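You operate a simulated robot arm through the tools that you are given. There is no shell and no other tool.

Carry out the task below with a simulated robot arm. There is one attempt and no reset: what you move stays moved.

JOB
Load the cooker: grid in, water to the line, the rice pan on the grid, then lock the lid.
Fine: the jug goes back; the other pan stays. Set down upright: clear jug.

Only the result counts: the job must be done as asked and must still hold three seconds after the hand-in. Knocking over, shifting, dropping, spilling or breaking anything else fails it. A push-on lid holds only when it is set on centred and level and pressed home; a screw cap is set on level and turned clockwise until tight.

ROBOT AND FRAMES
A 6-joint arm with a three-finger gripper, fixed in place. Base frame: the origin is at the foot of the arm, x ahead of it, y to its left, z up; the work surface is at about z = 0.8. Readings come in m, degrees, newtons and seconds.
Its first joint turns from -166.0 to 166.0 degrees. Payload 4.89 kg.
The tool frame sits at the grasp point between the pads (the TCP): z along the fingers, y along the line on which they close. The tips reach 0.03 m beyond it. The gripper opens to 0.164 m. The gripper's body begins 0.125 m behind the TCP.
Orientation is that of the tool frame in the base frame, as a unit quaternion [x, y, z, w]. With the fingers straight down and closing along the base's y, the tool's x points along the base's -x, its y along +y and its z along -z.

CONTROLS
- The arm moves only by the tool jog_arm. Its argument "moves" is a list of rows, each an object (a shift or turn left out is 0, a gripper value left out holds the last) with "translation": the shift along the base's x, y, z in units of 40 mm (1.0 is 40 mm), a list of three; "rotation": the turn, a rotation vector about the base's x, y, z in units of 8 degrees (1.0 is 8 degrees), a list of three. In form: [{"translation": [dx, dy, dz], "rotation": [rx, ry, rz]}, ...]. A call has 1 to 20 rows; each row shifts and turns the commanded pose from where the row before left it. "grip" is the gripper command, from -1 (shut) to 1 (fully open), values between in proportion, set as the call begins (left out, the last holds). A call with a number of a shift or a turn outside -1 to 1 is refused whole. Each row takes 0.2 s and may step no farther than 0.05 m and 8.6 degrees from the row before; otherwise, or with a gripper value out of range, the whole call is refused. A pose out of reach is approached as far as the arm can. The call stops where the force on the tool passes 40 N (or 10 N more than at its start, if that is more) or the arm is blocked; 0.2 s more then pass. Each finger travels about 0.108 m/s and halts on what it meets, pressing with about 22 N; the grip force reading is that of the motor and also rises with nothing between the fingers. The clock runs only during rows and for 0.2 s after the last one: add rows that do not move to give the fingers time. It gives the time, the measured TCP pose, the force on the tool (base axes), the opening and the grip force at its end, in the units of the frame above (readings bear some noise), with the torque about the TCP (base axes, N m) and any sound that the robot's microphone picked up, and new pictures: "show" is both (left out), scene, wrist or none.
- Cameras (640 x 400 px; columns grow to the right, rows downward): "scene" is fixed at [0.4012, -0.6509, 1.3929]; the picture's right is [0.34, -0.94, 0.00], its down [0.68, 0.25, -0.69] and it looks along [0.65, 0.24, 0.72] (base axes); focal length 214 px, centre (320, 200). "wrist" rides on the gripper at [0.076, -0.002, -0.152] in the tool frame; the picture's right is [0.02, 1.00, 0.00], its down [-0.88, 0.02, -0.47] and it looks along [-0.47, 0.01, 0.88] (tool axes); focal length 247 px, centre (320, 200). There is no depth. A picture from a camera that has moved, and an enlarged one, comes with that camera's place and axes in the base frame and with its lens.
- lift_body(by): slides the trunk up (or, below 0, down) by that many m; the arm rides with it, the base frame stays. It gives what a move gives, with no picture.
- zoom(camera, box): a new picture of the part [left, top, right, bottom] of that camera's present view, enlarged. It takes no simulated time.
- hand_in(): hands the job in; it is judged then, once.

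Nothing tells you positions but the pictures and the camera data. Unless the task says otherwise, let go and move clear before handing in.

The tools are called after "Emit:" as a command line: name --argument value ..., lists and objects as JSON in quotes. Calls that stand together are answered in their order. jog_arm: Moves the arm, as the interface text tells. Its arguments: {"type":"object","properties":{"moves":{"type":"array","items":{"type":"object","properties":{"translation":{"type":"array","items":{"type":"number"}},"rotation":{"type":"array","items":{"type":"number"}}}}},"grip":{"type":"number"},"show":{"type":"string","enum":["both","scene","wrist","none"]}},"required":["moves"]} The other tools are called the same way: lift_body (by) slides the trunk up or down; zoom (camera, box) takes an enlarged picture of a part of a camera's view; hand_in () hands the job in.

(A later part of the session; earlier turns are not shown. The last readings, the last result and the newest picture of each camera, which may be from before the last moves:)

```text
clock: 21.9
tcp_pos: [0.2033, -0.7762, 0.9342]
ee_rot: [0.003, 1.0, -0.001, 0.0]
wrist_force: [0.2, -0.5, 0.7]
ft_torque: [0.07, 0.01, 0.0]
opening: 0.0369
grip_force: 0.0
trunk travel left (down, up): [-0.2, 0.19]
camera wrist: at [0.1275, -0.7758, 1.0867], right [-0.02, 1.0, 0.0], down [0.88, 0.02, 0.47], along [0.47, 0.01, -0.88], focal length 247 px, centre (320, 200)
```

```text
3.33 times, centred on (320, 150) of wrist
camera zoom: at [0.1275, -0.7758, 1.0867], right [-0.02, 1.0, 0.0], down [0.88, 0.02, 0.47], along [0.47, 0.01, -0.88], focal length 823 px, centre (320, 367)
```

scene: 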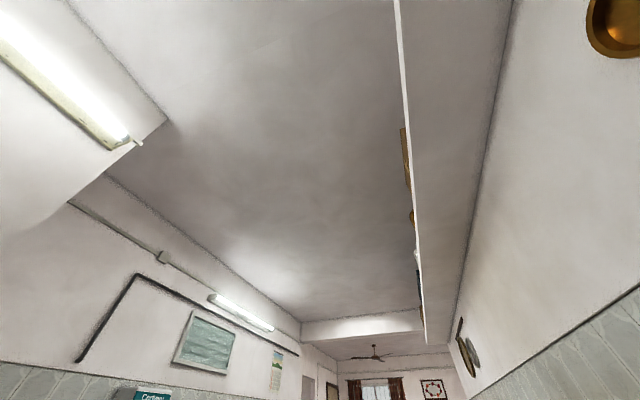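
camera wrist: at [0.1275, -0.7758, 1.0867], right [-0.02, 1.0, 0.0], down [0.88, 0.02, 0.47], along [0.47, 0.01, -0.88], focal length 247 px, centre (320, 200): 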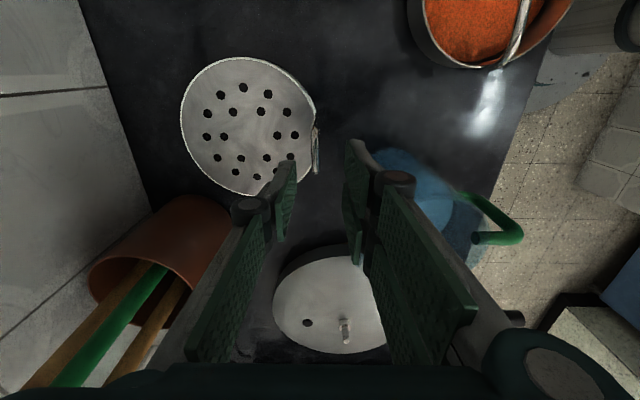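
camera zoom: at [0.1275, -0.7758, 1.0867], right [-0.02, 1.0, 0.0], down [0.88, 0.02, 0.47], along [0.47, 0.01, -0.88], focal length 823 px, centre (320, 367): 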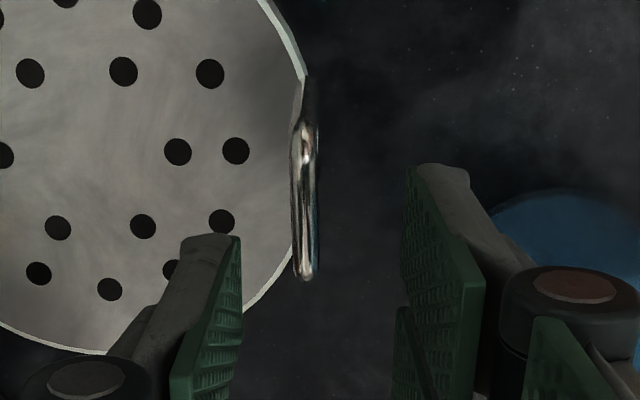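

The loop is 2 mm off centre. I'll correct that, go down so the tips are just above the disc, and close.

Emit:
jog_arm --moves '[{"translation": [0, -0.05, -0.5]}, {"translation": [0, 0, -0.55]}, {"translation": [0, 0, -0.5]}, {}]' --show "none"

Emit:
jog_arm --moves '[{}, {}, {}]' --grip -1 --show "wrist"

Emit:
zoom --camera "wrist" --box '[240, 90, 400, 210]'

```text
clock: 22.9
tcp_pos: [0.2035, -0.7804, 0.874]
ee_rot: [0.002, 1.0, -0.002, 0.0]
wrist_force: [-0.2, -0.5, -0.4]
ft_torque: [0.04, 0.04, 0.02]
opening: 0.0369
grip_force: 0.1
trunk travel left (down, up): [-0.2, 0.19]
```

```text
clock: 23.7
tcp_pos: [0.2034, -0.7797, 0.8731]
ee_rot: [0.004, 1.0, -0.002, -0.001]
wrist_force: [0.5, 1.2, -0.5]
ft_torque: [0.07, -0.03, 0.0]
opening: 0.0065
grip_force: 22.4
trunk travel left (down, up): [-0.2, 0.19]
camera wrist: at [0.1271, -0.7795, 1.0251], right [-0.02, 1.0, 0.0], down [0.88, 0.02, 0.47], along [0.47, 0.01, -0.88], focal length 247 px, centre (320, 200)
```

wrist: 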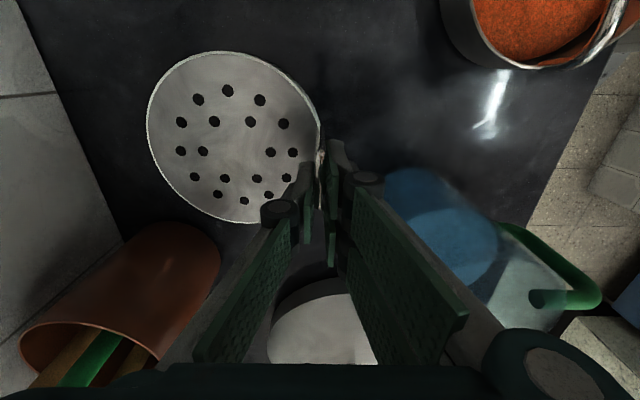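

```text
3.33 times, centred on (320, 150) of wrist
camera zoom: at [0.1271, -0.7795, 1.0251], right [-0.02, 1.0, 0.0], down [0.88, 0.02, 0.47], along [0.47, 0.01, -0.88], focal length 823 px, centre (320, 367)
```

zoom: 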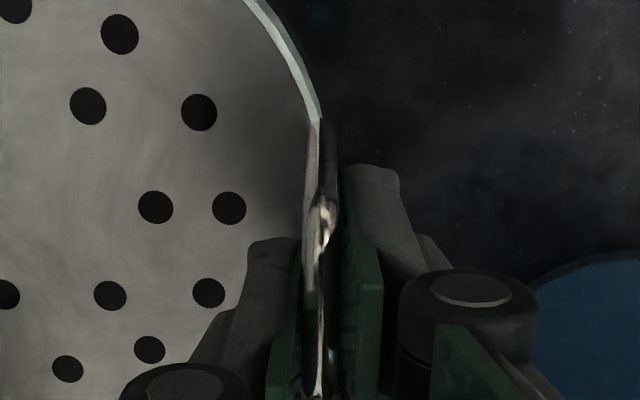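

The pads are closed on the 6.5 mm loop. I'll lift slowly and see if it holds.

Emit:
jog_arm --moves '[{"translation": [0, 0, 0.15]}, {"translation": [0, 0, 0.2]}, {"translation": [0, 0, 0.25]}, {}, {}]' --show "wrist"

Emit:
zoom --camera "wrist" --box '[130, 40, 370, 240]'

```text
clock: 24.9
tcp_pos: [0.2015, -0.7802, 0.8971]
ee_rot: [0.002, 1.0, -0.002, 0.0]
wrist_force: [-0.9, 0.0, -1.8]
ft_torque: [0.05, -0.03, 0.03]
opening: 0.0062
grip_force: 22.1
trunk travel left (down, up): [-0.2, 0.19]
camera wrist: at [0.1256, -0.78, 1.0481], right [-0.02, 1.0, 0.0], down [0.88, 0.02, 0.47], along [0.47, 0.0, -0.88], focal length 247 px, centre (320, 200)
```

wrist: 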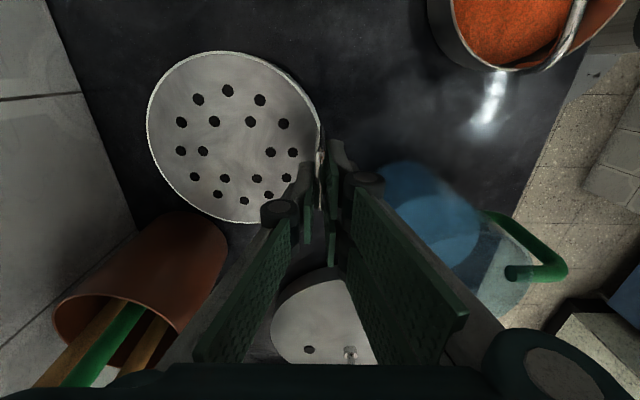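

```text
2.00 times, centred on (250, 140) of wrist
camera zoom: at [0.1256, -0.78, 1.0481], right [-0.02, 1.0, 0.0], down [0.88, 0.02, 0.47], along [0.47, 0.0, -0.88], focal length 494 px, centre (460, 320)
```

zoom: 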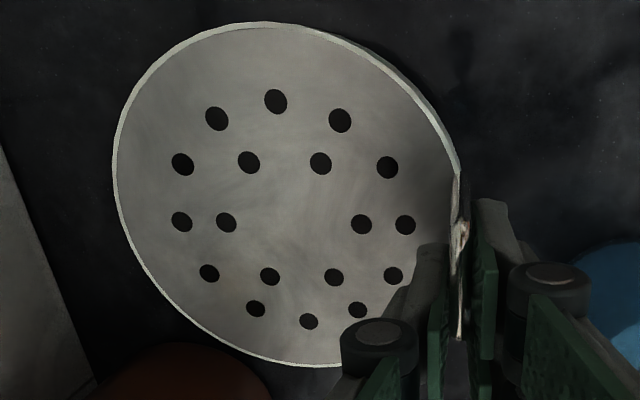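

The grid is off the counter and level in the grip. I'll raise it clear of everything.

Emit:
jog_arm --moves '[{"translation": [0, 0, 0.4]}, {"translation": [0, 0, 0.7]}, {"translation": [0, 0, 0.8]}, {"translation": [0, 0, 0.8]}, {"translation": [0, 0, 0.8]}, {"translation": [0, 0, 0.8]}, {"translation": [0, 0, 0.8]}, {"translation": [0, 0, 0.8]}, {"translation": [0, 0, 0.8]}, {"translation": [0, 0, 0.6]}, {"translation": [0, 0, 0.3]}]' --show "wrist"

```text
clock: 27.3
tcp_pos: [0.2015, -0.7796, 1.2007]
ee_rot: [0.003, 1.0, -0.002, 0.0]
wrist_force: [-0.8, 0.5, -0.7]
ft_torque: [0.08, -0.02, 0.01]
opening: 0.0063
grip_force: 21.5
trunk travel left (down, up): [-0.2, 0.19]
camera wrist: at [0.1239, -0.7797, 1.3534], right [-0.02, 1.0, 0.0], down [0.88, 0.02, 0.47], along [0.47, 0.0, -0.88], focal length 247 px, centre (320, 200)
```

wrist: 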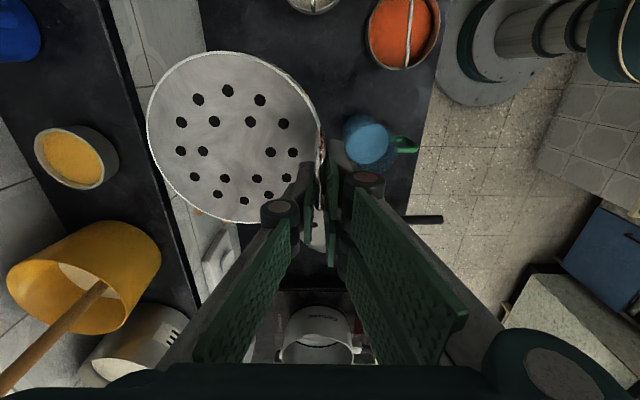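

The grid hangs rock-steady, with its centre offset (-0.02, -0.068) from the TCP. I'll carry it over the cooker, aiming for TCP (0.82, -0.718).

Emit:
jog_arm --moves '[{"translation": [0.5, 0.09, 0]}, {"translation": [0.8, 0.09, 0]}, {"translation": [0.99, 0.09, 0]}, {"translation": [0.99, 0.09, 0]}, {"translation": [0.99, 0.09, 0]}, {"translation": [0.99, 0.09, 0]}, {"translation": [0.99, 0.09, 0]}, {"translation": [0.99, 0.09, 0]}, {"translation": [0.99, 0.09, 0]}, {"translation": [0.99, 0.09, 0]}, {"translation": [0.99, 0.09, 0]}, {"translation": [0.99, 0.09, 0]}, {"translation": [0.99, 0.09, 0]}, {"translation": [0.99, 0.09, 0]}, {"translation": [0.99, 0.09, 0]}, {"translation": [0.8, 0.09, 0]}, {"translation": [0.5, 0.09, 0]}, {}]' --show "both"

Emit:
zoom --camera "wrist" --box '[140, 20, 400, 240]'

```text
clock: 31.1
tcp_pos: [0.8203, -0.7169, 1.2004]
ee_rot: [0.002, 1.0, -0.001, 0.001]
wrist_force: [0.2, 0.9, -1.7]
ft_torque: [0.1, 0.02, 0.0]
opening: 0.006
grip_force: 21.7
trunk travel left (down, up): [-0.2, 0.19]
camera wrist: at [0.7443, -0.7176, 1.352], right [-0.02, 1.0, 0.0], down [0.88, 0.02, 0.47], along [0.47, 0.01, -0.88], focal length 247 px, centre (320, 200)
```

scene: 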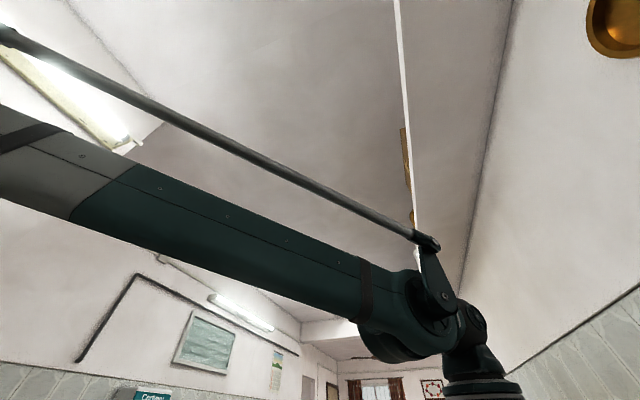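
wrist: 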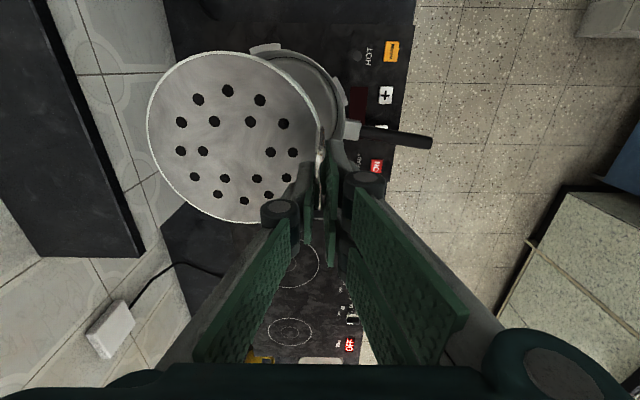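

```text
1.82 times, centred on (270, 130) of wrist
camera zoom: at [0.7443, -0.7176, 1.352], right [-0.02, 1.0, 0.0], down [0.88, 0.02, 0.47], along [0.47, 0.01, -0.88], focal length 449 px, centre (411, 327)
```

zoom: 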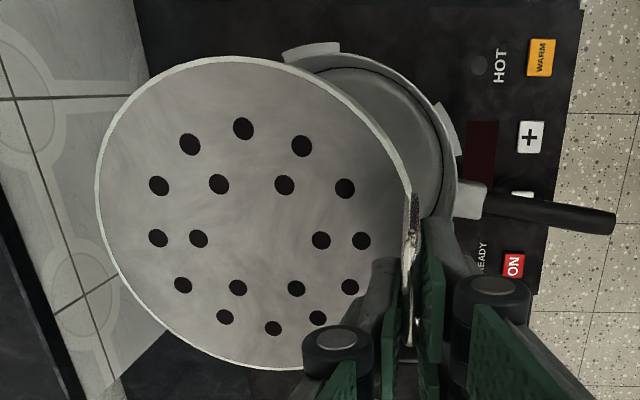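

I want to pin the pot's position more precisely before lowering, so I'll enlarge its visible rim.

Emit:
zoom --camera "wrist" --box '[240, 30, 400, 150]'

```text
3.33 times, centred on (320, 90) of wrist
camera zoom: at [0.7443, -0.7176, 1.352], right [-0.02, 1.0, 0.0], down [0.88, 0.02, 0.47], along [0.47, 0.01, -0.88], focal length 823 px, centre (320, 567)
```

zoom: 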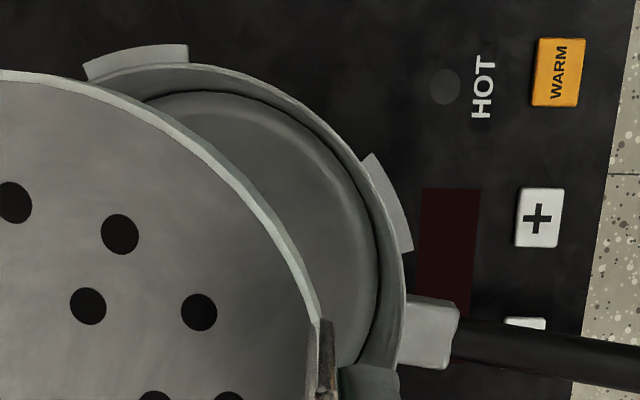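

Using the rim's edge points, the pot centre is (0.819, -0.776) and its outer radius is 0.097. I'll shift to TCP (0.827, -0.710), come down a little, then lower the trunk so the arm keeps its reach.

Emit:
jog_arm --moves '[{"translation": [0.17, 0.17, -0.3]}, {"translation": [0, 0, -0.4]}, {"translation": [0, 0, -0.3]}, {}]' --show "none"

Emit:
lift_body --by -0.09

Emit:
zoom --camera "wrist" --box '[140, 20, 440, 240]'

```text
clock: 32.1
tcp_pos: [0.8249, -0.7123, 1.1608]
ee_rot: [0.003, 1.0, -0.002, 0.0]
wrist_force: [0.7, 0.5, -0.8]
ft_torque: [0.1, 0.01, -0.02]
opening: 0.0063
grip_force: 21.9
trunk travel left (down, up): [-0.2, 0.19]
```

```text
clock: 33.4
tcp_pos: [0.8258, -0.7118, 1.0711]
ee_rot: [0.003, 1.0, -0.001, 0.0]
wrist_force: [-0.1, 0.1, -0.8]
ft_torque: [0.09, -0.02, 0.03]
opening: 0.006
grip_force: 22.2
trunk travel left (down, up): [-0.11, 0.28]
```

```text
1.82 times, centred on (290, 130) of wrist
camera zoom: at [0.7499, -0.7123, 1.2224], right [-0.02, 1.0, 0.0], down [0.88, 0.02, 0.47], along [0.47, 0.01, -0.88], focal length 449 px, centre (374, 327)
```

zoom: 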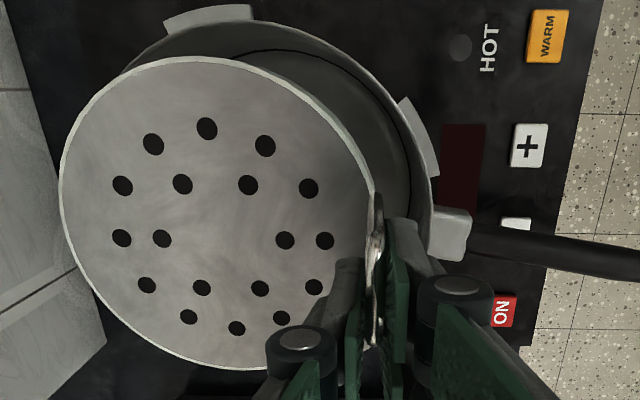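

The grid is over the pot mouth with at least 1 cm of clearance all round. I'll lower it in with the trunk.

Emit:
lift_body --by -0.1

Emit:
zoom --camera "wrist" --box '[140, 20, 440, 240]'

```text
clock: 34.7
tcp_pos: [0.8253, -0.7117, 0.9709]
ee_rot: [0.002, 1.0, -0.002, 0.0]
wrist_force: [0.3, -0.1, -0.9]
ft_torque: [0.06, -0.01, -0.02]
opening: 0.0061
grip_force: 22.2
trunk travel left (down, up): [-0.01, 0.38]
```

```text
1.82 times, centred on (290, 130) of wrist
camera zoom: at [0.7499, -0.7123, 1.1223], right [-0.02, 1.0, 0.0], down [0.88, 0.02, 0.47], along [0.47, 0.01, -0.88], focal length 449 px, centre (374, 327)
```

zoom: 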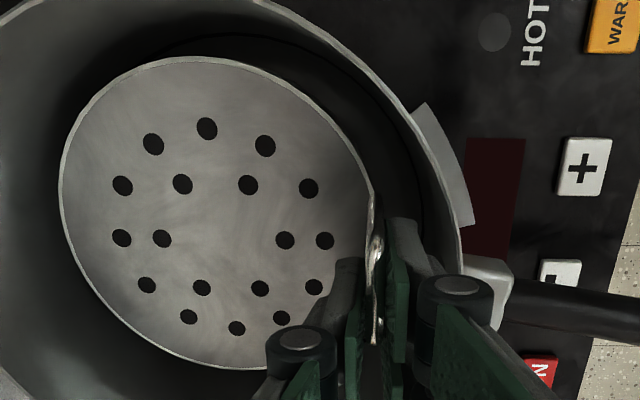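

The grid is inside the pot. I'll lower with the arm in small steps and watch the force.

Emit:
jog_arm --moves '[{"translation": [0, 0, -0.15]}, {"translation": [0, 0, -0.15]}, {"translation": [0, 0, -0.15]}, {"translation": [0, 0, -0.1]}, {}]' --show "none"

Emit:
jog_arm --moves '[{"translation": [0, 0, -0.1]}, {"translation": [0, 0, -0.1]}, {}]' --show "wrist"

```text
clock: 35.9
tcp_pos: [0.826, -0.7127, 0.949]
ee_rot: [0.003, 1.0, -0.002, 0.0]
wrist_force: [-0.9, -2.9, 1.1]
ft_torque: [0.19, -0.06, -0.05]
opening: 0.0063
grip_force: 21.9
trunk travel left (down, up): [-0.01, 0.38]
```

```text
clock: 36.7
tcp_pos: [0.827, -0.7114, 0.9392]
ee_rot: [0.002, 1.0, -0.002, 0.0]
wrist_force: [-2.3, -2.4, -1.7]
ft_torque: [0.14, -0.06, 0.01]
opening: 0.0063
grip_force: 21.6
trunk travel left (down, up): [-0.01, 0.38]
camera wrist: at [0.7495, -0.7115, 1.092], right [-0.02, 1.0, 0.0], down [0.88, 0.02, 0.47], along [0.47, 0.01, -0.88], focal length 247 px, centre (320, 200)
```

wrist: 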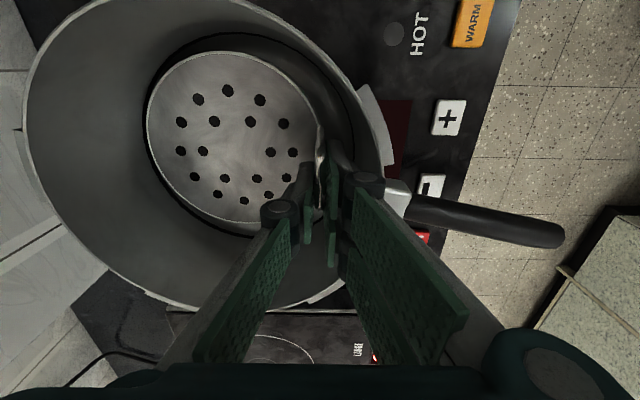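

No contact yet. I'll keep going down in small steps.

Emit:
jog_arm --moves '[{"translation": [0, 0, -0.1]}, {"translation": [0, 0, -0.1]}, {}]' --show "none"

Emit:
jog_arm --moves '[{"translation": [0, 0, -0.1]}, {}]' --show "wrist"

Emit:
zoom --camera "wrist" --box '[120, 20, 400, 240]'

```text
clock: 37.5
tcp_pos: [0.824, -0.7118, 0.932]
ee_rot: [0.003, 1.0, -0.002, 0.0]
wrist_force: [-6.2, -2.4, 23.4]
ft_torque: [0.63, -0.24, 0.01]
opening: 0.0061
grip_force: 22.3
trunk travel left (down, up): [-0.01, 0.38]
```

```text
clock: 38.1
tcp_pos: [0.825, -0.7118, 0.93]
ee_rot: [0.002, 1.0, -0.002, 0.001]
wrist_force: [-4.6, -1.7, 24.3]
ft_torque: [0.65, -0.53, -0.03]
opening: 0.0062
grip_force: 22.6
trunk travel left (down, up): [-0.01, 0.38]
camera wrist: at [0.7489, -0.7118, 1.0813], right [-0.02, 1.0, 0.0], down [0.88, 0.02, 0.47], along [0.47, 0.0, -0.88], focal length 247 px, centre (320, 200)
```

wrist: 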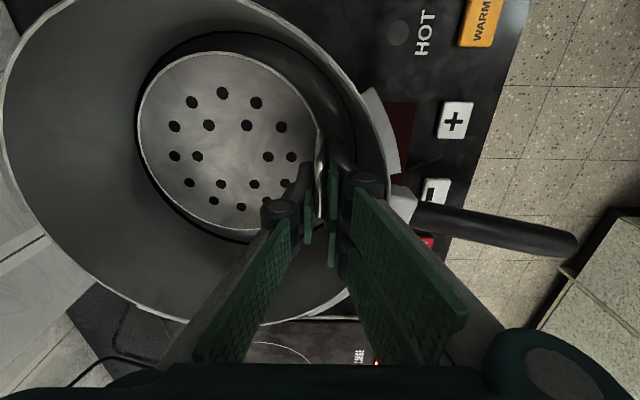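

```text
1.82 times, centred on (260, 130) of wrist
camera zoom: at [0.7489, -0.7118, 1.0813], right [-0.02, 1.0, 0.0], down [0.88, 0.02, 0.47], along [0.47, 0.0, -0.88], focal length 449 px, centre (429, 327)
```

zoom: 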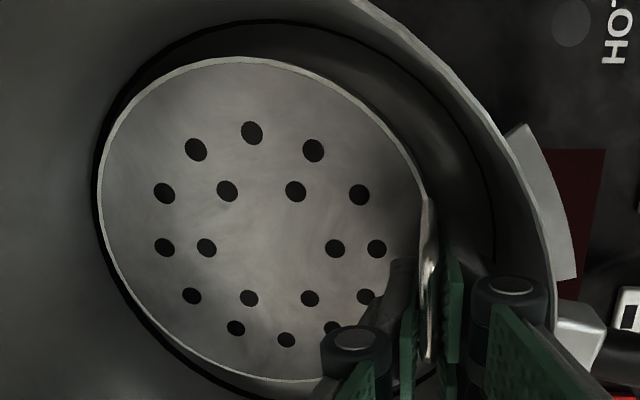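

The grid touched the pot floor at TCP z≈0.934. I'll relax the downward push, open the fingers just enough, and withdraw straight up.

Emit:
jog_arm --moves '[{"translation": [0, 0, 0.09]}, {}]' --show "none"

Emit:
jog_arm --moves '[{}, {}, {}]' --grip -0.74 --show "none"

Emit:
jog_arm --moves '[{"translation": [0, 0, 0.2]}, {"translation": [0, 0, 0.4]}, {"translation": [0, 0, 0.6]}, {"translation": [0, 0, 0.8]}]' --show "none"

Emit:
lift_body --by 0.19

Emit:
zoom --camera "wrist" --box '[180, 20, 420, 200]'

```text
clock: 38.7
tcp_pos: [0.8252, -0.7115, 0.9311]
ee_rot: [0.002, 1.0, -0.001, 0.001]
wrist_force: [-0.2, -1.2, -1.6]
ft_torque: [0.08, -0.02, -0.01]
opening: 0.0063
grip_force: 21.8
trunk travel left (down, up): [-0.01, 0.38]
```

```text
clock: 39.5
tcp_pos: [0.8249, -0.7118, 0.9316]
ee_rot: [0.003, 1.0, -0.002, -0.001]
wrist_force: [0.3, -2.0, 0.6]
ft_torque: [0.05, 0.01, 0.03]
opening: 0.0208
grip_force: 0.0
trunk travel left (down, up): [-0.01, 0.38]
```

```text
clock: 40.5
tcp_pos: [0.8268, -0.7096, 1.0113]
ee_rot: [0.003, 1.0, -0.002, 0.001]
wrist_force: [0.5, 0.1, 0.1]
ft_torque: [0.07, 0.12, 0.04]
opening: 0.0214
grip_force: 0.0
trunk travel left (down, up): [-0.01, 0.38]
```

```text
clock: 42.6
tcp_pos: [0.8275, -0.71, 1.203]
ee_rot: [0.003, 1.0, -0.002, 0.0]
wrist_force: [0.1, 0.0, -0.5]
ft_torque: [0.0, 0.0, 0.01]
opening: 0.0214
grip_force: 0.0
trunk travel left (down, up): [-0.2, 0.19]
```

```text
2.22 times, centred on (300, 110) of wrist
camera zoom: at [0.7509, -0.7099, 1.3541], right [-0.02, 1.0, 0.0], down [0.88, 0.02, 0.47], along [0.47, 0.01, -0.88], focal length 549 px, centre (364, 400)
```

zoom: 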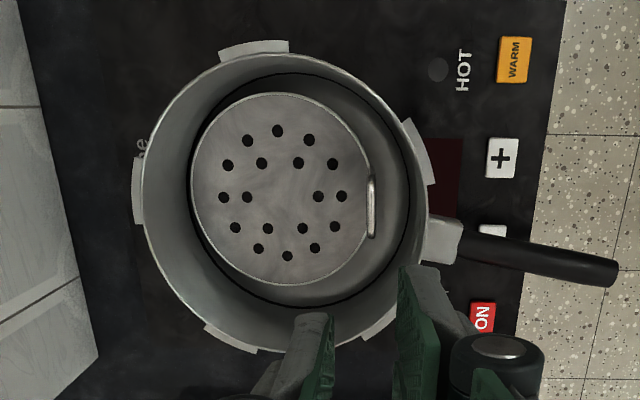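

The grid is seated with its handle at the +y side. For the jug, I plan to grip its body from above and pour by tilting it towards -x over the cooker. Before grasping, I'll check in free air that the wrist can do that yaw and tilt.

Emit:
jog_arm --moves '[{"translation": [0, 0, 0.5], "rotation": [0, 0, -1]}, {"translation": [0, 0, 0.5], "rotation": [0, 0, -1]}, {"rotation": [0, 0, -1]}, {"rotation": [0, 0, -1]}, {"rotation": [0, 0, -1]}, {"rotation": [0, 0, -1]}, {"rotation": [0, 0, -1]}, {"rotation": [0, 0, -1]}, {"rotation": [0, 0, -1]}, {"rotation": [0, 0, -1]}, {"rotation": [0, 0, -1]}, {"rotation": [0, 0, -1]}, {"rotation": [0, 0, -1]}, {"rotation": [0, 0, -1]}, {"rotation": [0, 0, -1]}, {"rotation": [0, 0, -1]}, {"rotation": [0, 0, -1]}, {"rotation": [0, 0, -1]}, {"rotation": [0, 0, -1]}, {"rotation": [0, 0, -1]}]' --show "none"

Emit:
jog_arm --moves '[{"rotation": [0, 0, -1]}, {"rotation": [0, 0, -1]}, {"rotation": [0, 0, -0.5]}, {}]' --show "wrist"

```text
clock: 46.8
tcp_pos: [0.8253, -0.7089, 1.2437]
ee_rot: [0.986, 0.169, 0.0, -0.001]
wrist_force: [0.8, -0.2, -0.5]
ft_torque: [0.02, 0.01, 0.02]
opening: 0.0213
grip_force: 0.1
trunk travel left (down, up): [-0.2, 0.19]
```

```text
clock: 47.8
tcp_pos: [0.8271, -0.7095, 1.2424]
ee_rot: [1.0, -0.002, 0.0, -0.002]
wrist_force: [-0.6, -0.7, 0.4]
ft_torque: [-0.01, 0.01, 0.06]
opening: 0.0214
grip_force: 0.1
trunk travel left (down, up): [-0.2, 0.19]
camera wrist: at [0.9039, -0.7078, 1.3943], right [0.02, -1.0, 0.0], down [-0.88, -0.02, 0.47], along [-0.47, 0.0, -0.88], focal length 247 px, centre (320, 200)
```

wrist: 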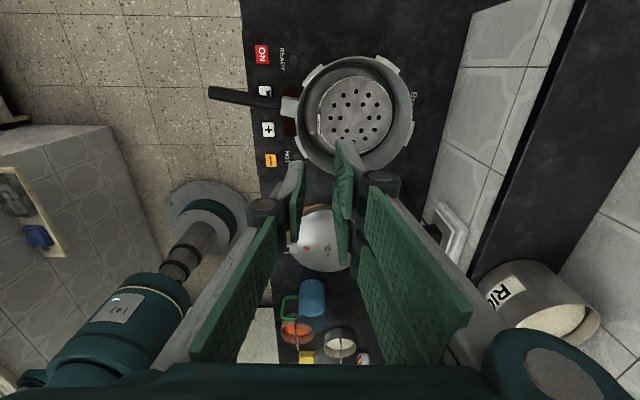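

That yaw works. Now I'll test the pour tilt, about 80° around y, in free air.

Emit:
jog_arm --moves '[{"translation": [0.3, -0.3, 0], "rotation": [0, -1, 0]}, {"translation": [0.3, -0.3, 0], "rotation": [0, -1, 0]}, {"translation": [0.3, -0.3, 0], "rotation": [0, -1, 0]}, {"translation": [0.3, -0.3, 0], "rotation": [0, -1, 0]}, {"translation": [0.3, -0.3, 0], "rotation": [0, -1, 0]}, {"rotation": [0, -1, 0]}, {"rotation": [0, -1, 0]}, {"rotation": [0, -1, 0]}, {"rotation": [0, -1, 0]}, {"rotation": [0, -1, 0]}, {"rotation": [0, -1, 0]}]' --show "both"

```text
clock: 50.2
tcp_pos: [0.8863, -0.7682, 1.2463]
ee_rot: [0.718, 0.0, 0.696, -0.003]
wrist_force: [-0.2, 1.2, 0.3]
ft_torque: [0.01, 0.1, -0.15]
opening: 0.0212
grip_force: 0.0
trunk travel left (down, up): [-0.2, 0.19]
camera wrist: at [0.7369, -0.768, 1.3248], right [0.0, -1.0, 0.02], down [-0.5, -0.02, -0.87], along [0.87, -0.01, -0.5], focal length 247 px, centre (320, 200)
```

scene: 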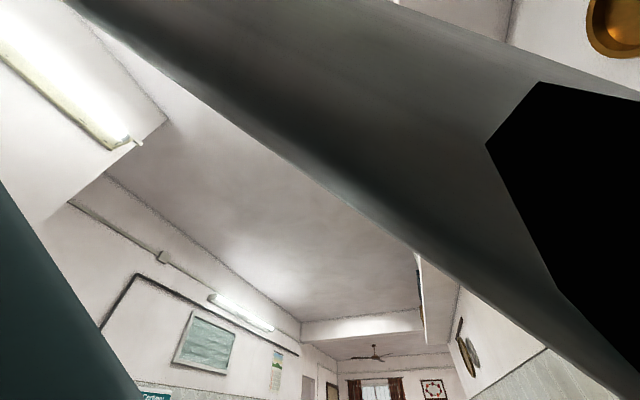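
wrist: 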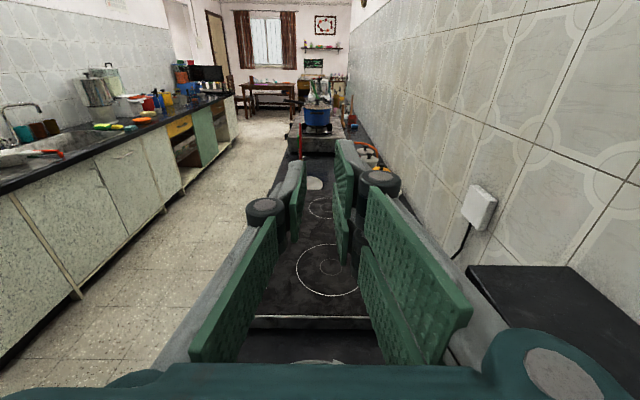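

The full tilt is reachable. I'll undo it and travel back to the jug with the fingers closing along x.

Emit:
jog_arm --moves '[{"rotation": [0, 1, 0]}, {"rotation": [0, 1, 0]}, {"rotation": [0, 1, 0]}, {"rotation": [0, 1, 0]}, {"rotation": [0, 1, 0]}, {"translation": [-0.5, 0.3, 0], "rotation": [0, 1, 0]}, {"translation": [-0.5, 0.3, 0], "rotation": [0, 1, 0]}, {"translation": [-0.5, 0.3, 0], "rotation": [0, 1, 0]}, {"translation": [-0.5, 0.3, 0], "rotation": [0, 1, 0]}, {"translation": [-0.5, 0.3, 0], "rotation": [0, 1, 0]}, {"translation": [-0.5, 0.3, 0], "rotation": [0, 1, 0]}]' --grip 0.5 --show "none"

Emit:
jog_arm --moves '[{"translation": [-1, 0, 0], "rotation": [0, 0, 0.8]}, {"translation": [-1, 0, 0], "rotation": [0, 0, 0.8]}, {"translation": [-1, 0, 0], "rotation": [0, 0, 0.8]}, {"translation": [-1, 0, 0], "rotation": [0, 0, 0.8]}, {"translation": [-1, 0, 0], "rotation": [0, 0, 0.8]}, {"translation": [-1, 0, 0], "rotation": [0, 0, 0.8]}, {"translation": [-1, 0, 0], "rotation": [0, 0, 0.8]}, {"translation": [-1, 0, 0], "rotation": [0, 0, 0.8]}, {"translation": [-1, 0, 0], "rotation": [0, 0, 0.8]}, {"translation": [-1, 0, 0], "rotation": [0, 0, 0.8]}, {"translation": [-1, 0, 0], "rotation": [0, 0, 0.8]}, {"translation": [-1, 0, 0], "rotation": [0, 0, 0.8]}, {"translation": [-1, 0, 0], "rotation": [0, 0, 0.8]}, {"translation": [0, 0, 0], "rotation": [0, 0, 0.8]}, {}]' --show "wrist"

```text
clock: 52.6
tcp_pos: [0.7647, -0.6957, 1.2423]
ee_rot: [1.0, -0.003, -0.001, -0.002]
wrist_force: [-0.8, -0.1, 0.3]
ft_torque: [0.04, -0.09, 0.02]
opening: 0.1227
grip_force: 0.0
trunk travel left (down, up): [-0.2, 0.19]
```

```text
clock: 55.8
tcp_pos: [0.2442, -0.6954, 1.2413]
ee_rot: [0.711, 0.703, -0.001, -0.001]
wrist_force: [-0.8, 0.4, -0.2]
ft_torque: [-0.03, -0.12, -0.01]
opening: 0.1229
grip_force: 0.1
trunk travel left (down, up): [-0.2, 0.19]
camera wrist: at [0.2449, -0.6187, 1.3938], right [1.0, 0.01, 0.0], down [0.01, -0.88, 0.47], along [0.0, -0.47, -0.88], focal length 247 px, centre (320, 200)
```

wrist: 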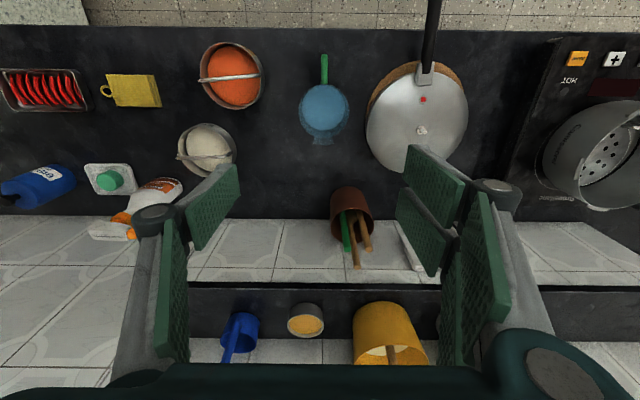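

Emit:
zoom --camera "wrist" --box '[270, 40, 380, 150]'

Emit:
zoom --camera "wrist" --box '[340, 40, 490, 170]'

Emit:
zoom --camera "wrist" --box '[160, 20, 290, 180]'

```text
3.64 times, centred on (325, 95) of wrist
camera zoom: at [0.2449, -0.6187, 1.3938], right [1.0, 0.01, 0.0], down [0.01, -0.88, 0.47], along [0.0, -0.47, -0.88], focal length 898 px, centre (302, 582)
```

zoom: 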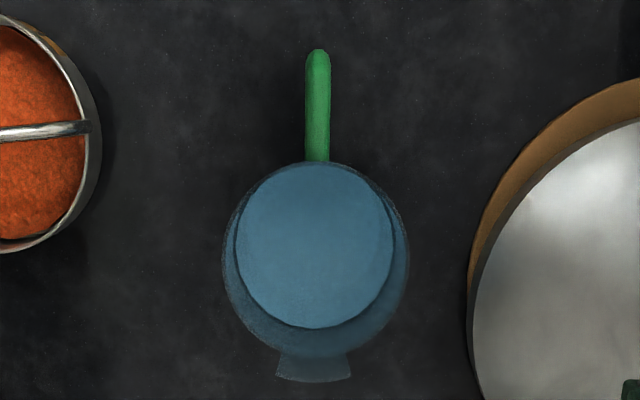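

```text
3.08 times, centred on (415, 105) of wrist
camera zoom: at [0.2449, -0.6187, 1.3938], right [1.0, 0.01, 0.0], down [0.01, -0.88, 0.47], along [0.0, -0.47, -0.88], focal length 760 px, centre (28, 492)
```

zoom: 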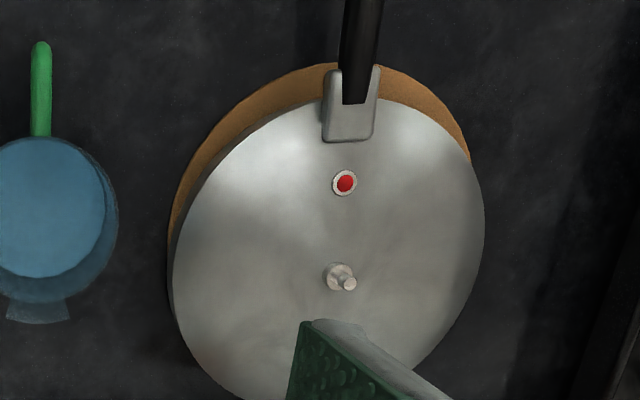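

```text
2.50 times, centred on (225, 100) of wrist
camera zoom: at [0.2449, -0.6187, 1.3938], right [1.0, 0.01, 0.0], down [0.01, -0.88, 0.47], along [0.0, -0.47, -0.88], focal length 617 px, centre (558, 450)
```

zoom: 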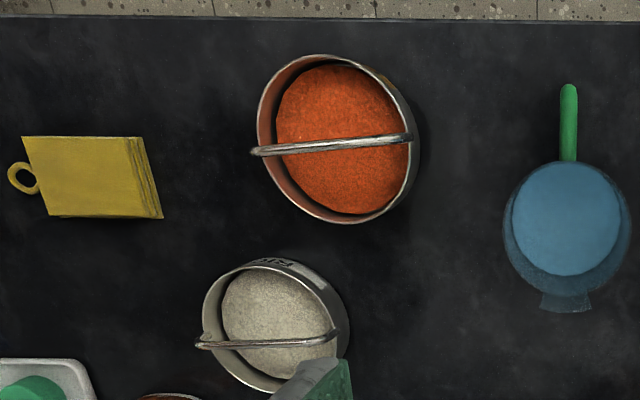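

The jug's axis is at about (0.2497, -0.688), rim radius about 44 mm, with the handle and spout along ±y. I'll descend with the fingers either side of it and check just above the rim.

Emit:
jog_arm --moves '[{"translation": [0.14, 0.18, -0.6]}, {"translation": [0, 0, -0.9]}, {"translation": [0, 0, -0.9]}, {"translation": [0, 0, -0.9]}, {"translation": [0, 0, -0.9]}, {"translation": [0, 0, -0.9]}, {"translation": [0, 0, -0.6]}, {}]' --show "wrist"

```text
clock: 57.6
tcp_pos: [0.2492, -0.6923, 1.0127]
ee_rot: [0.711, 0.703, -0.001, -0.001]
wrist_force: [0.5, -0.5, 0.4]
ft_torque: [0.02, 0.0, 0.0]
opening: 0.1227
grip_force: 0.0
trunk travel left (down, up): [-0.2, 0.19]
camera wrist: at [0.2494, -0.6152, 1.1651], right [1.0, 0.01, 0.0], down [0.01, -0.88, 0.47], along [0.0, -0.47, -0.88], focal length 247 px, centre (320, 200)
```

wrist: 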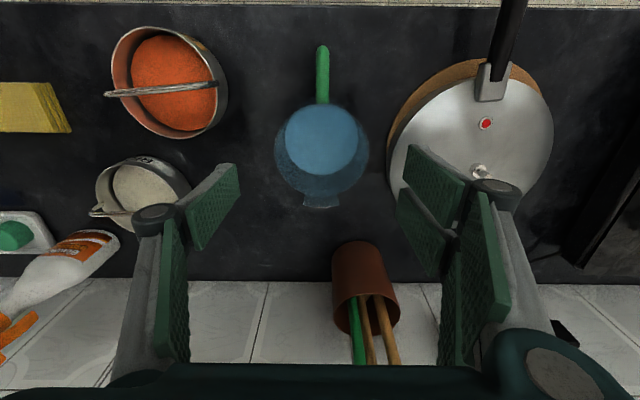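

Emit:
zoom --camera "wrist" --box '[250, 30, 390, 220]'

```text
2.11 times, centred on (320, 125) of wrist
camera zoom: at [0.2494, -0.6152, 1.1651], right [1.0, 0.01, 0.0], down [0.01, -0.88, 0.47], along [0.0, -0.47, -0.88], focal length 520 px, centre (320, 358)
```

zoom: 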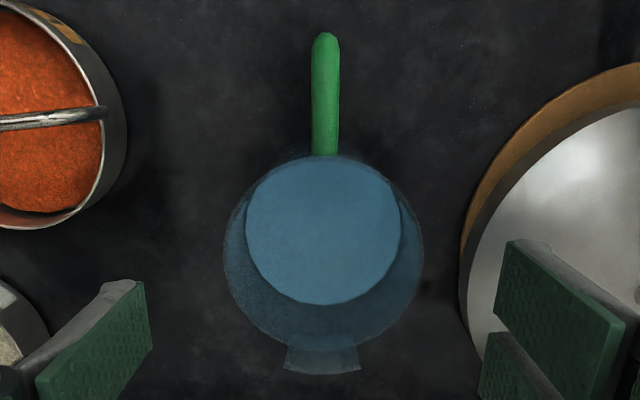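

Emit:
jog_arm --moves '[{}, {}]' --show "none"

```text
clock: 58.2
tcp_pos: [0.2487, -0.6915, 1.0134]
ee_rot: [0.712, 0.702, -0.001, -0.001]
wrist_force: [-0.3, 1.0, 0.4]
ft_torque: [0.0, 0.0, 0.02]
opening: 0.1229
grip_force: 0.0
trunk travel left (down, up): [-0.2, 0.19]
```

I'll move 6 mm towards +y to centre on the jug, go down to grip height, and close.

Emit:
jog_arm --moves '[{"translation": [0.03, 0.16, -0.4]}, {"translation": [0, 0, -0.8]}, {"translation": [0, 0, -0.8]}, {"translation": [0, 0, -0.8]}, {"translation": [0, 0, -0.6]}, {"translation": [0, 0, -0.33]}, {}]' --show "wrist"

```text
clock: 59.8
tcp_pos: [0.2549, -0.6844, 0.863]
ee_rot: [0.712, 0.703, -0.001, -0.001]
wrist_force: [0.5, -0.6, 0.3]
ft_torque: [0.04, 0.0, 0.0]
opening: 0.1232
grip_force: 0.1
trunk travel left (down, up): [-0.2, 0.19]
camera wrist: at [0.2546, -0.6073, 1.0149], right [1.0, 0.01, 0.0], down [0.01, -0.88, 0.47], along [0.0, -0.47, -0.88], focal length 247 px, centre (320, 200)
```

wrist: 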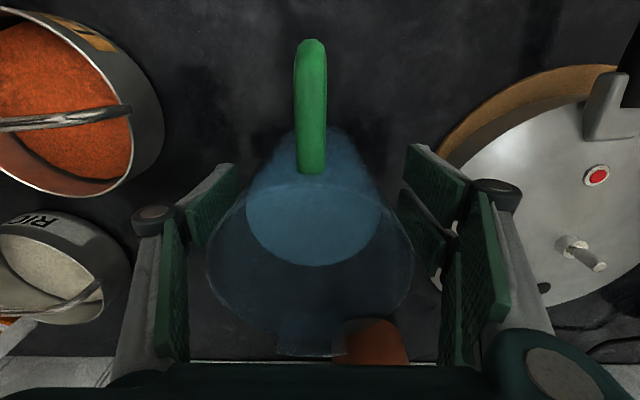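

Emit:
jog_arm --moves '[{"translation": [-0.11, 0, 0]}, {}]' --show "none"

Emit:
jog_arm --moves '[{}, {}, {}]' --grip -1 --show "wrist"

```text
clock: 60.4
tcp_pos: [0.2494, -0.6845, 0.8639]
ee_rot: [0.711, 0.703, -0.001, -0.001]
wrist_force: [0.0, 0.2, -0.4]
ft_torque: [0.0, 0.03, 0.02]
opening: 0.1231
grip_force: 0.1
trunk travel left (down, up): [-0.2, 0.19]
```

```text
clock: 61.2
tcp_pos: [0.2478, -0.6841, 0.864]
ee_rot: [0.712, 0.703, -0.001, -0.001]
wrist_force: [1.7, -0.9, 2.1]
ft_torque: [-0.06, -0.17, 0.01]
opening: 0.0795
grip_force: 22.1
trunk travel left (down, up): [-0.2, 0.19]
camera wrist: at [0.2498, -0.6076, 1.0158], right [1.0, 0.01, 0.0], down [0.01, -0.88, 0.47], along [0.0, -0.47, -0.88], focal length 247 px, centre (320, 200)
```

wrist: 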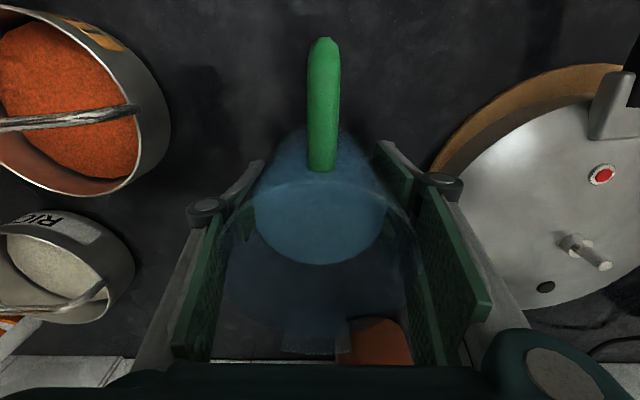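

The pads hold the jug at 79.5 mm and nothing has moved. I'll lift it gently, keeping it upright.

Emit:
jog_arm --moves '[{"translation": [0, 0, 0.1]}, {"translation": [0, 0, 0.2]}, {"translation": [0, 0, 0.3]}, {}]' --show "wrist"

```text
clock: 62.2
tcp_pos: [0.2498, -0.6829, 0.8904]
ee_rot: [0.712, 0.702, -0.001, -0.001]
wrist_force: [-0.3, -0.5, -5.5]
ft_torque: [-0.07, 0.0, -0.03]
opening: 0.079
grip_force: 21.9
trunk travel left (down, up): [-0.2, 0.19]
camera wrist: at [0.2496, -0.6079, 1.0416], right [1.0, 0.01, 0.0], down [0.01, -0.88, 0.47], along [0.0, -0.47, -0.88], focal length 247 px, centre (320, 200)
```

wrist: 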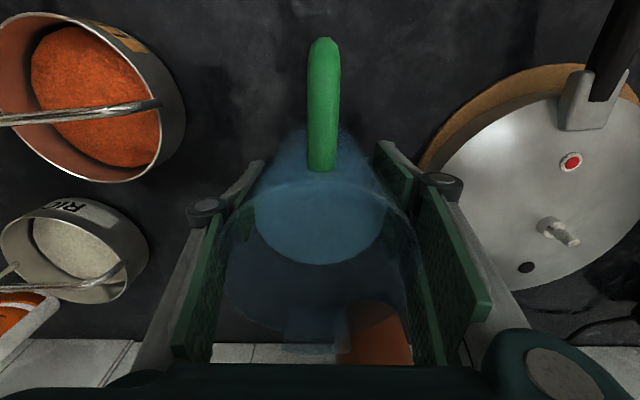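

The jug is lifted with a load of about 5.5 N. I'll raise it to carrying height.

Emit:
jog_arm --moves '[{"translation": [0, 0, 0.4]}, {"translation": [0, 0, 0.7]}, {"translation": [0, 0, 0.8]}, {"translation": [0, 0, 0.8]}, {"translation": [0, 0, 0.8]}, {"translation": [0, 0, 0.8]}, {"translation": [0, 0, 0.8]}, {"translation": [0, 0, 0.8]}, {"translation": [0, 0, 0.5]}, {"translation": [0, 0, 0.3]}, {}]' --show "none"

Emit:
jog_arm --moves '[{"translation": [0.3, -0.13, 0], "rotation": [0, 0, -0.4]}, {"translation": [0.6, -0.13, 0], "rotation": [0, 0, -0.6]}, {"translation": [0.8, -0.13, 0], "rotation": [0, 0, -0.65]}, {"translation": [0.8, -0.13, 0], "rotation": [0, 0, -0.65]}, {"translation": [0.8, -0.13, 0], "rotation": [0, 0, -0.65]}, {"translation": [0.8, -0.13, 0], "rotation": [0, 0, -0.65]}, {"translation": [0.8, -0.13, 0], "rotation": [0, 0, -0.65]}, {"translation": [0.8, -0.13, 0], "rotation": [0, 0, -0.65]}, {"translation": [0.8, -0.13, 0], "rotation": [0, 0, -0.65]}, {"translation": [0.8, -0.13, 0], "rotation": [0, 0, -0.65]}, {"translation": [0.8, -0.13, 0], "rotation": [0, 0, -0.65]}, {"translation": [0.8, -0.13, 0], "rotation": [0, 0, -0.65]}, {"translation": [0.8, -0.13, 0], "rotation": [0, 0, -0.65]}, {"translation": [0.8, -0.13, 0], "rotation": [0, 0, -0.65]}, {"translation": [0.8, -0.13, 0], "rotation": [0, 0, -0.65]}, {"translation": [0.8, -0.13, 0], "rotation": [0, 0, -0.65]}, {"translation": [0.8, -0.13, 0], "rotation": [0, 0, -0.65]}, {"translation": [0.5, -0.1, 0], "rotation": [0, 0, -0.35]}, {"translation": [0.3, 0, 0], "rotation": [0, 0, -0.15]}, {}]' --show "wrist"

```text
clock: 64.6
tcp_pos: [0.2483, -0.6852, 1.1576]
ee_rot: [0.712, 0.703, -0.001, -0.001]
wrist_force: [0.5, 1.5, -5.3]
ft_torque: [-0.07, 0.01, -0.01]
opening: 0.079
grip_force: 22.0
trunk travel left (down, up): [-0.2, 0.19]
```

```text
clock: 68.8
tcp_pos: [0.7971, -0.7751, 1.1593]
ee_rot: [1.0, -0.006, 0.0, -0.002]
wrist_force: [0.8, 0.3, -6.3]
ft_torque: [-0.03, 0.04, 0.01]
opening: 0.0794
grip_force: 21.5
trunk travel left (down, up): [-0.2, 0.19]
camera wrist: at [0.8743, -0.7751, 1.3112], right [0.01, -1.0, 0.0], down [-0.88, -0.01, 0.47], along [-0.47, 0.0, -0.88], focal length 247 px, centre (320, 200)
```

wrist: 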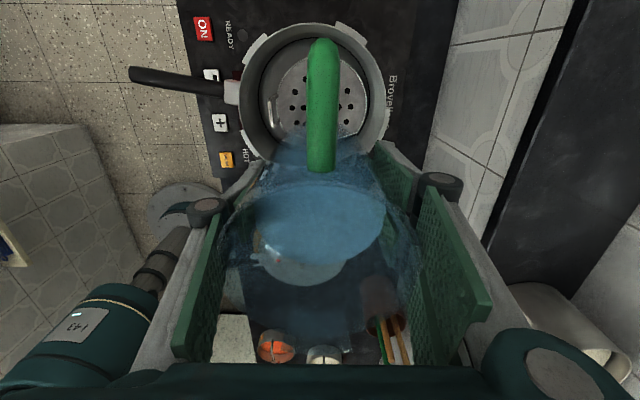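

The jug is upright next to the pot with its spout towards -x. I'll begin tilting to about 40°, which is still below the flow angle, moving out and down a little.

Emit:
jog_arm --moves '[{"translation": [0.3, 0, -0.3], "rotation": [0, -0.6, 0]}, {"translation": [0.35, 0, -0.3], "rotation": [0, -0.7, 0]}, {"translation": [0.4, 0, -0.3], "rotation": [0, -0.8, 0]}, {"translation": [0.4, 0, -0.3], "rotation": [0, -0.8, 0]}, {"translation": [0.4, 0, -0.3], "rotation": [0, -0.8, 0]}, {"translation": [0.2, 0, -0.2], "rotation": [0, -0.7, 0]}, {"rotation": [0, -0.6, 0]}, {}]' --show "wrist"

```text
clock: 70.6
tcp_pos: [0.8789, -0.7762, 1.0894]
ee_rot: [0.939, -0.005, 0.343, -0.003]
wrist_force: [0.6, -0.3, -6.0]
ft_torque: [-0.02, 0.04, 0.0]
opening: 0.0792
grip_force: 22.3
trunk travel left (down, up): [-0.2, 0.19]
camera wrist: at [0.8389, -0.7765, 1.2546], right [0.01, -1.0, 0.0], down [-0.98, -0.01, -0.2], along [0.2, 0.0, -0.98], focal length 247 px, centre (320, 200)
```

wrist: 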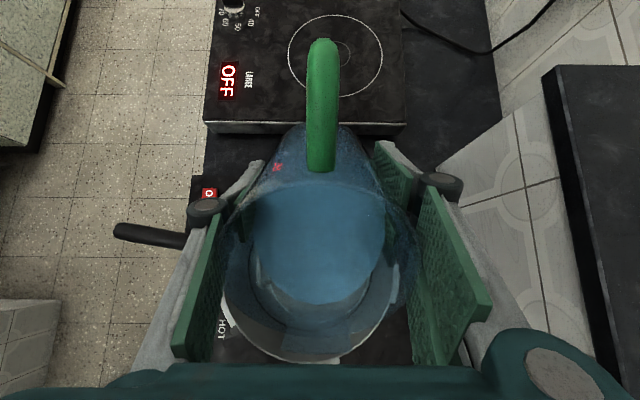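

At 40° no water is moving yet and the spout is above the pot. I'll move out to x≈0.92 and tilt on towards 50°.

Emit:
jog_arm --moves '[{"translation": [0.35, 0, -0.2], "rotation": [0, -0.4, 0]}, {"translation": [0.35, 0, -0.2], "rotation": [0, -0.4, 0]}, {"translation": [0.3, 0, -0.2], "rotation": [0, -0.4, 0]}, {}]' --show "wrist"

```text
clock: 71.6
tcp_pos: [0.9193, -0.7776, 1.0654]
ee_rot: [0.908, -0.006, 0.419, -0.003]
wrist_force: [0.4, -0.5, -5.2]
ft_torque: [0.04, 0.03, 0.03]
opening: 0.0792
grip_force: 22.2
trunk travel left (down, up): [-0.2, 0.19]
camera wrist: at [0.8533, -0.7761, 1.2213], right [0.01, -1.0, 0.0], down [-0.93, -0.01, -0.36], along [0.36, 0.0, -0.93], focal length 247 px, centre (320, 200)
```

wrist: 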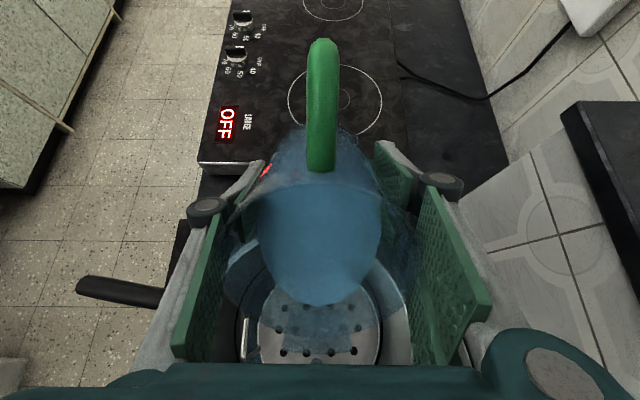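

At 49.5° the water is near the lip. I'll tilt in small steps and watch the load and the picture.

Emit:
jog_arm --moves '[{"rotation": [0, -0.25, 0]}, {"rotation": [0, -0.25, 0]}, {}, {}]' --show "wrist"

Emit:
zoom --camera "wrist" --box '[200, 180, 440, 370]'

```text
clock: 72.6
tcp_pos: [0.9204, -0.7775, 1.0667]
ee_rot: [0.892, -0.004, 0.452, -0.005]
wrist_force: [0.1, 0.9, -4.9]
ft_torque: [-0.02, 0.02, 0.02]
opening: 0.0792
grip_force: 22.2
trunk travel left (down, up): [-0.2, 0.19]
camera wrist: at [0.843, -0.7766, 1.217], right [0.01, -1.0, 0.01], down [-0.9, -0.01, -0.43], along [0.43, 0.0, -0.9], focal length 247 px, centre (320, 200)
```

wrist: 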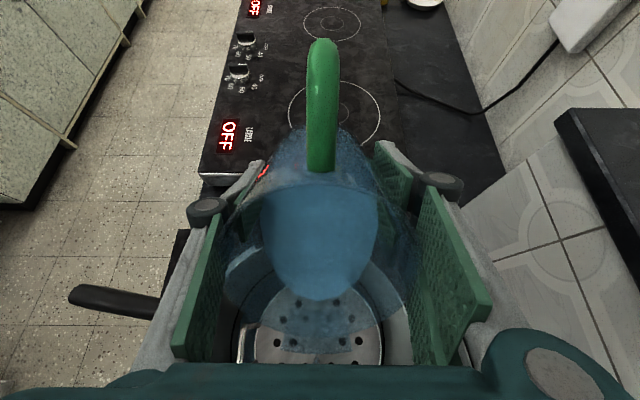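

```text
2.11 times, centred on (320, 275) of wrist
camera zoom: at [0.843, -0.7766, 1.217], right [0.01, -1.0, 0.01], down [-0.9, -0.01, -0.43], along [0.43, 0.0, -0.9], focal length 520 px, centre (320, 42)
```

zoom: 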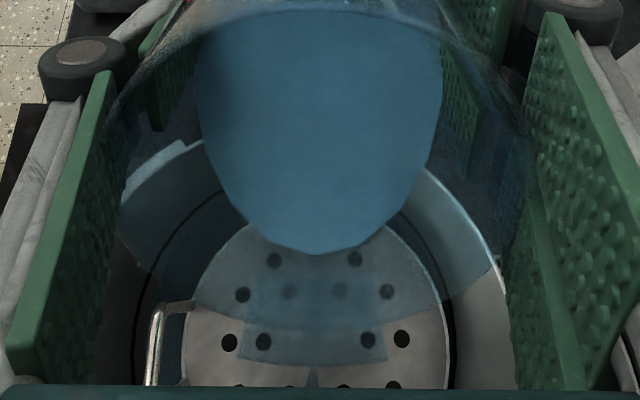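

Emit:
jog_arm --moves '[{"rotation": [0, -0.25, 0]}, {"rotation": [0, -0.25, 0]}, {}, {}, {}]' --show "wrist"

Emit:
zoom --camera "wrist" --box '[200, 180, 440, 370]'

```text
clock: 73.8
tcp_pos: [0.9194, -0.7765, 1.0651]
ee_rot: [0.876, -0.004, 0.482, -0.004]
wrist_force: [0.6, 0.3, -3.1]
ft_torque: [-0.04, 0.0, 0.03]
opening: 0.0792
grip_force: 22.9
trunk travel left (down, up): [-0.2, 0.19]
camera wrist: at [0.8325, -0.7766, 1.2104], right [0.01, -1.0, 0.01], down [-0.87, -0.01, -0.49], along [0.49, 0.0, -0.87], focal length 247 px, centre (320, 200)
```

wrist: 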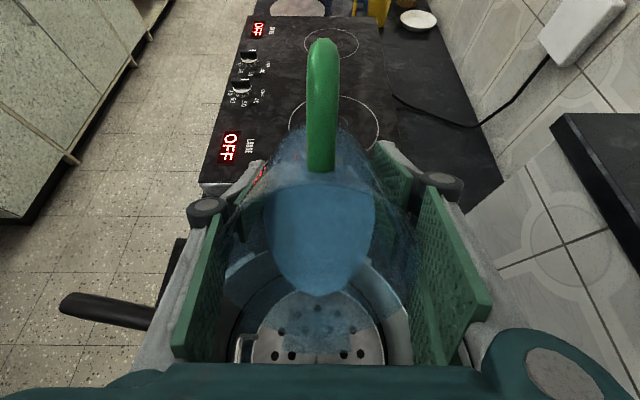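

```text
2.11 times, centred on (320, 275) of wrist
camera zoom: at [0.8325, -0.7766, 1.2104], right [0.01, -1.0, 0.01], down [-0.87, -0.01, -0.49], along [0.49, 0.0, -0.87], focal length 520 px, centre (320, 42)
```

zoom: 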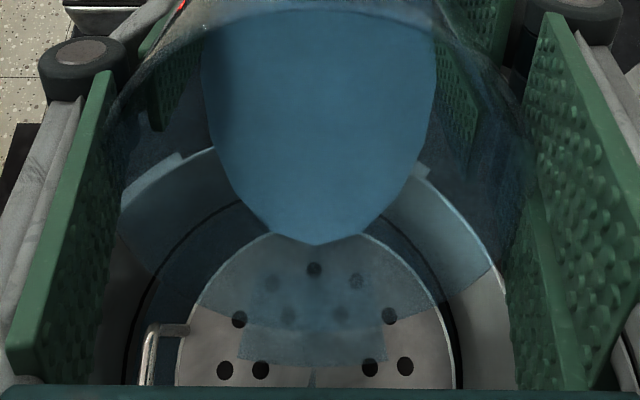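

Emit:
jog_arm --moves '[{}, {}, {}, {}]' --show "none"

Emit:
jog_arm --moves '[{}]' --show "none"

Emit:
zoom --camera "wrist" --box '[220, 250, 420, 370]'

```text
clock: 74.8
tcp_pos: [0.9185, -0.7782, 1.0649]
ee_rot: [0.877, -0.006, 0.481, -0.004]
wrist_force: [-0.1, -0.4, -3.7]
ft_torque: [0.03, 0.05, -0.01]
opening: 0.0792
grip_force: 22.3
trunk travel left (down, up): [-0.2, 0.19]
```

```text
clock: 75.2
tcp_pos: [0.9197, -0.7765, 1.0647]
ee_rot: [0.876, -0.004, 0.482, -0.005]
wrist_force: [-0.3, 0.1, -3.8]
ft_torque: [0.0, 0.02, 0.04]
opening: 0.0794
grip_force: 21.8
trunk travel left (down, up): [-0.2, 0.19]
```

```text
3.20 times, centred on (320, 310) of wrist
camera zoom: at [0.8326, -0.7766, 1.2104], right [0.01, -1.0, 0.01], down [-0.87, -0.01, -0.49], along [0.49, 0.0, -0.87], focal length 790 px, centre (320, -152)
```

zoom: 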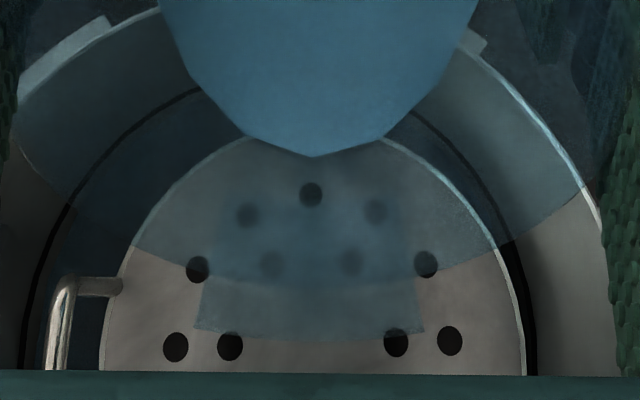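

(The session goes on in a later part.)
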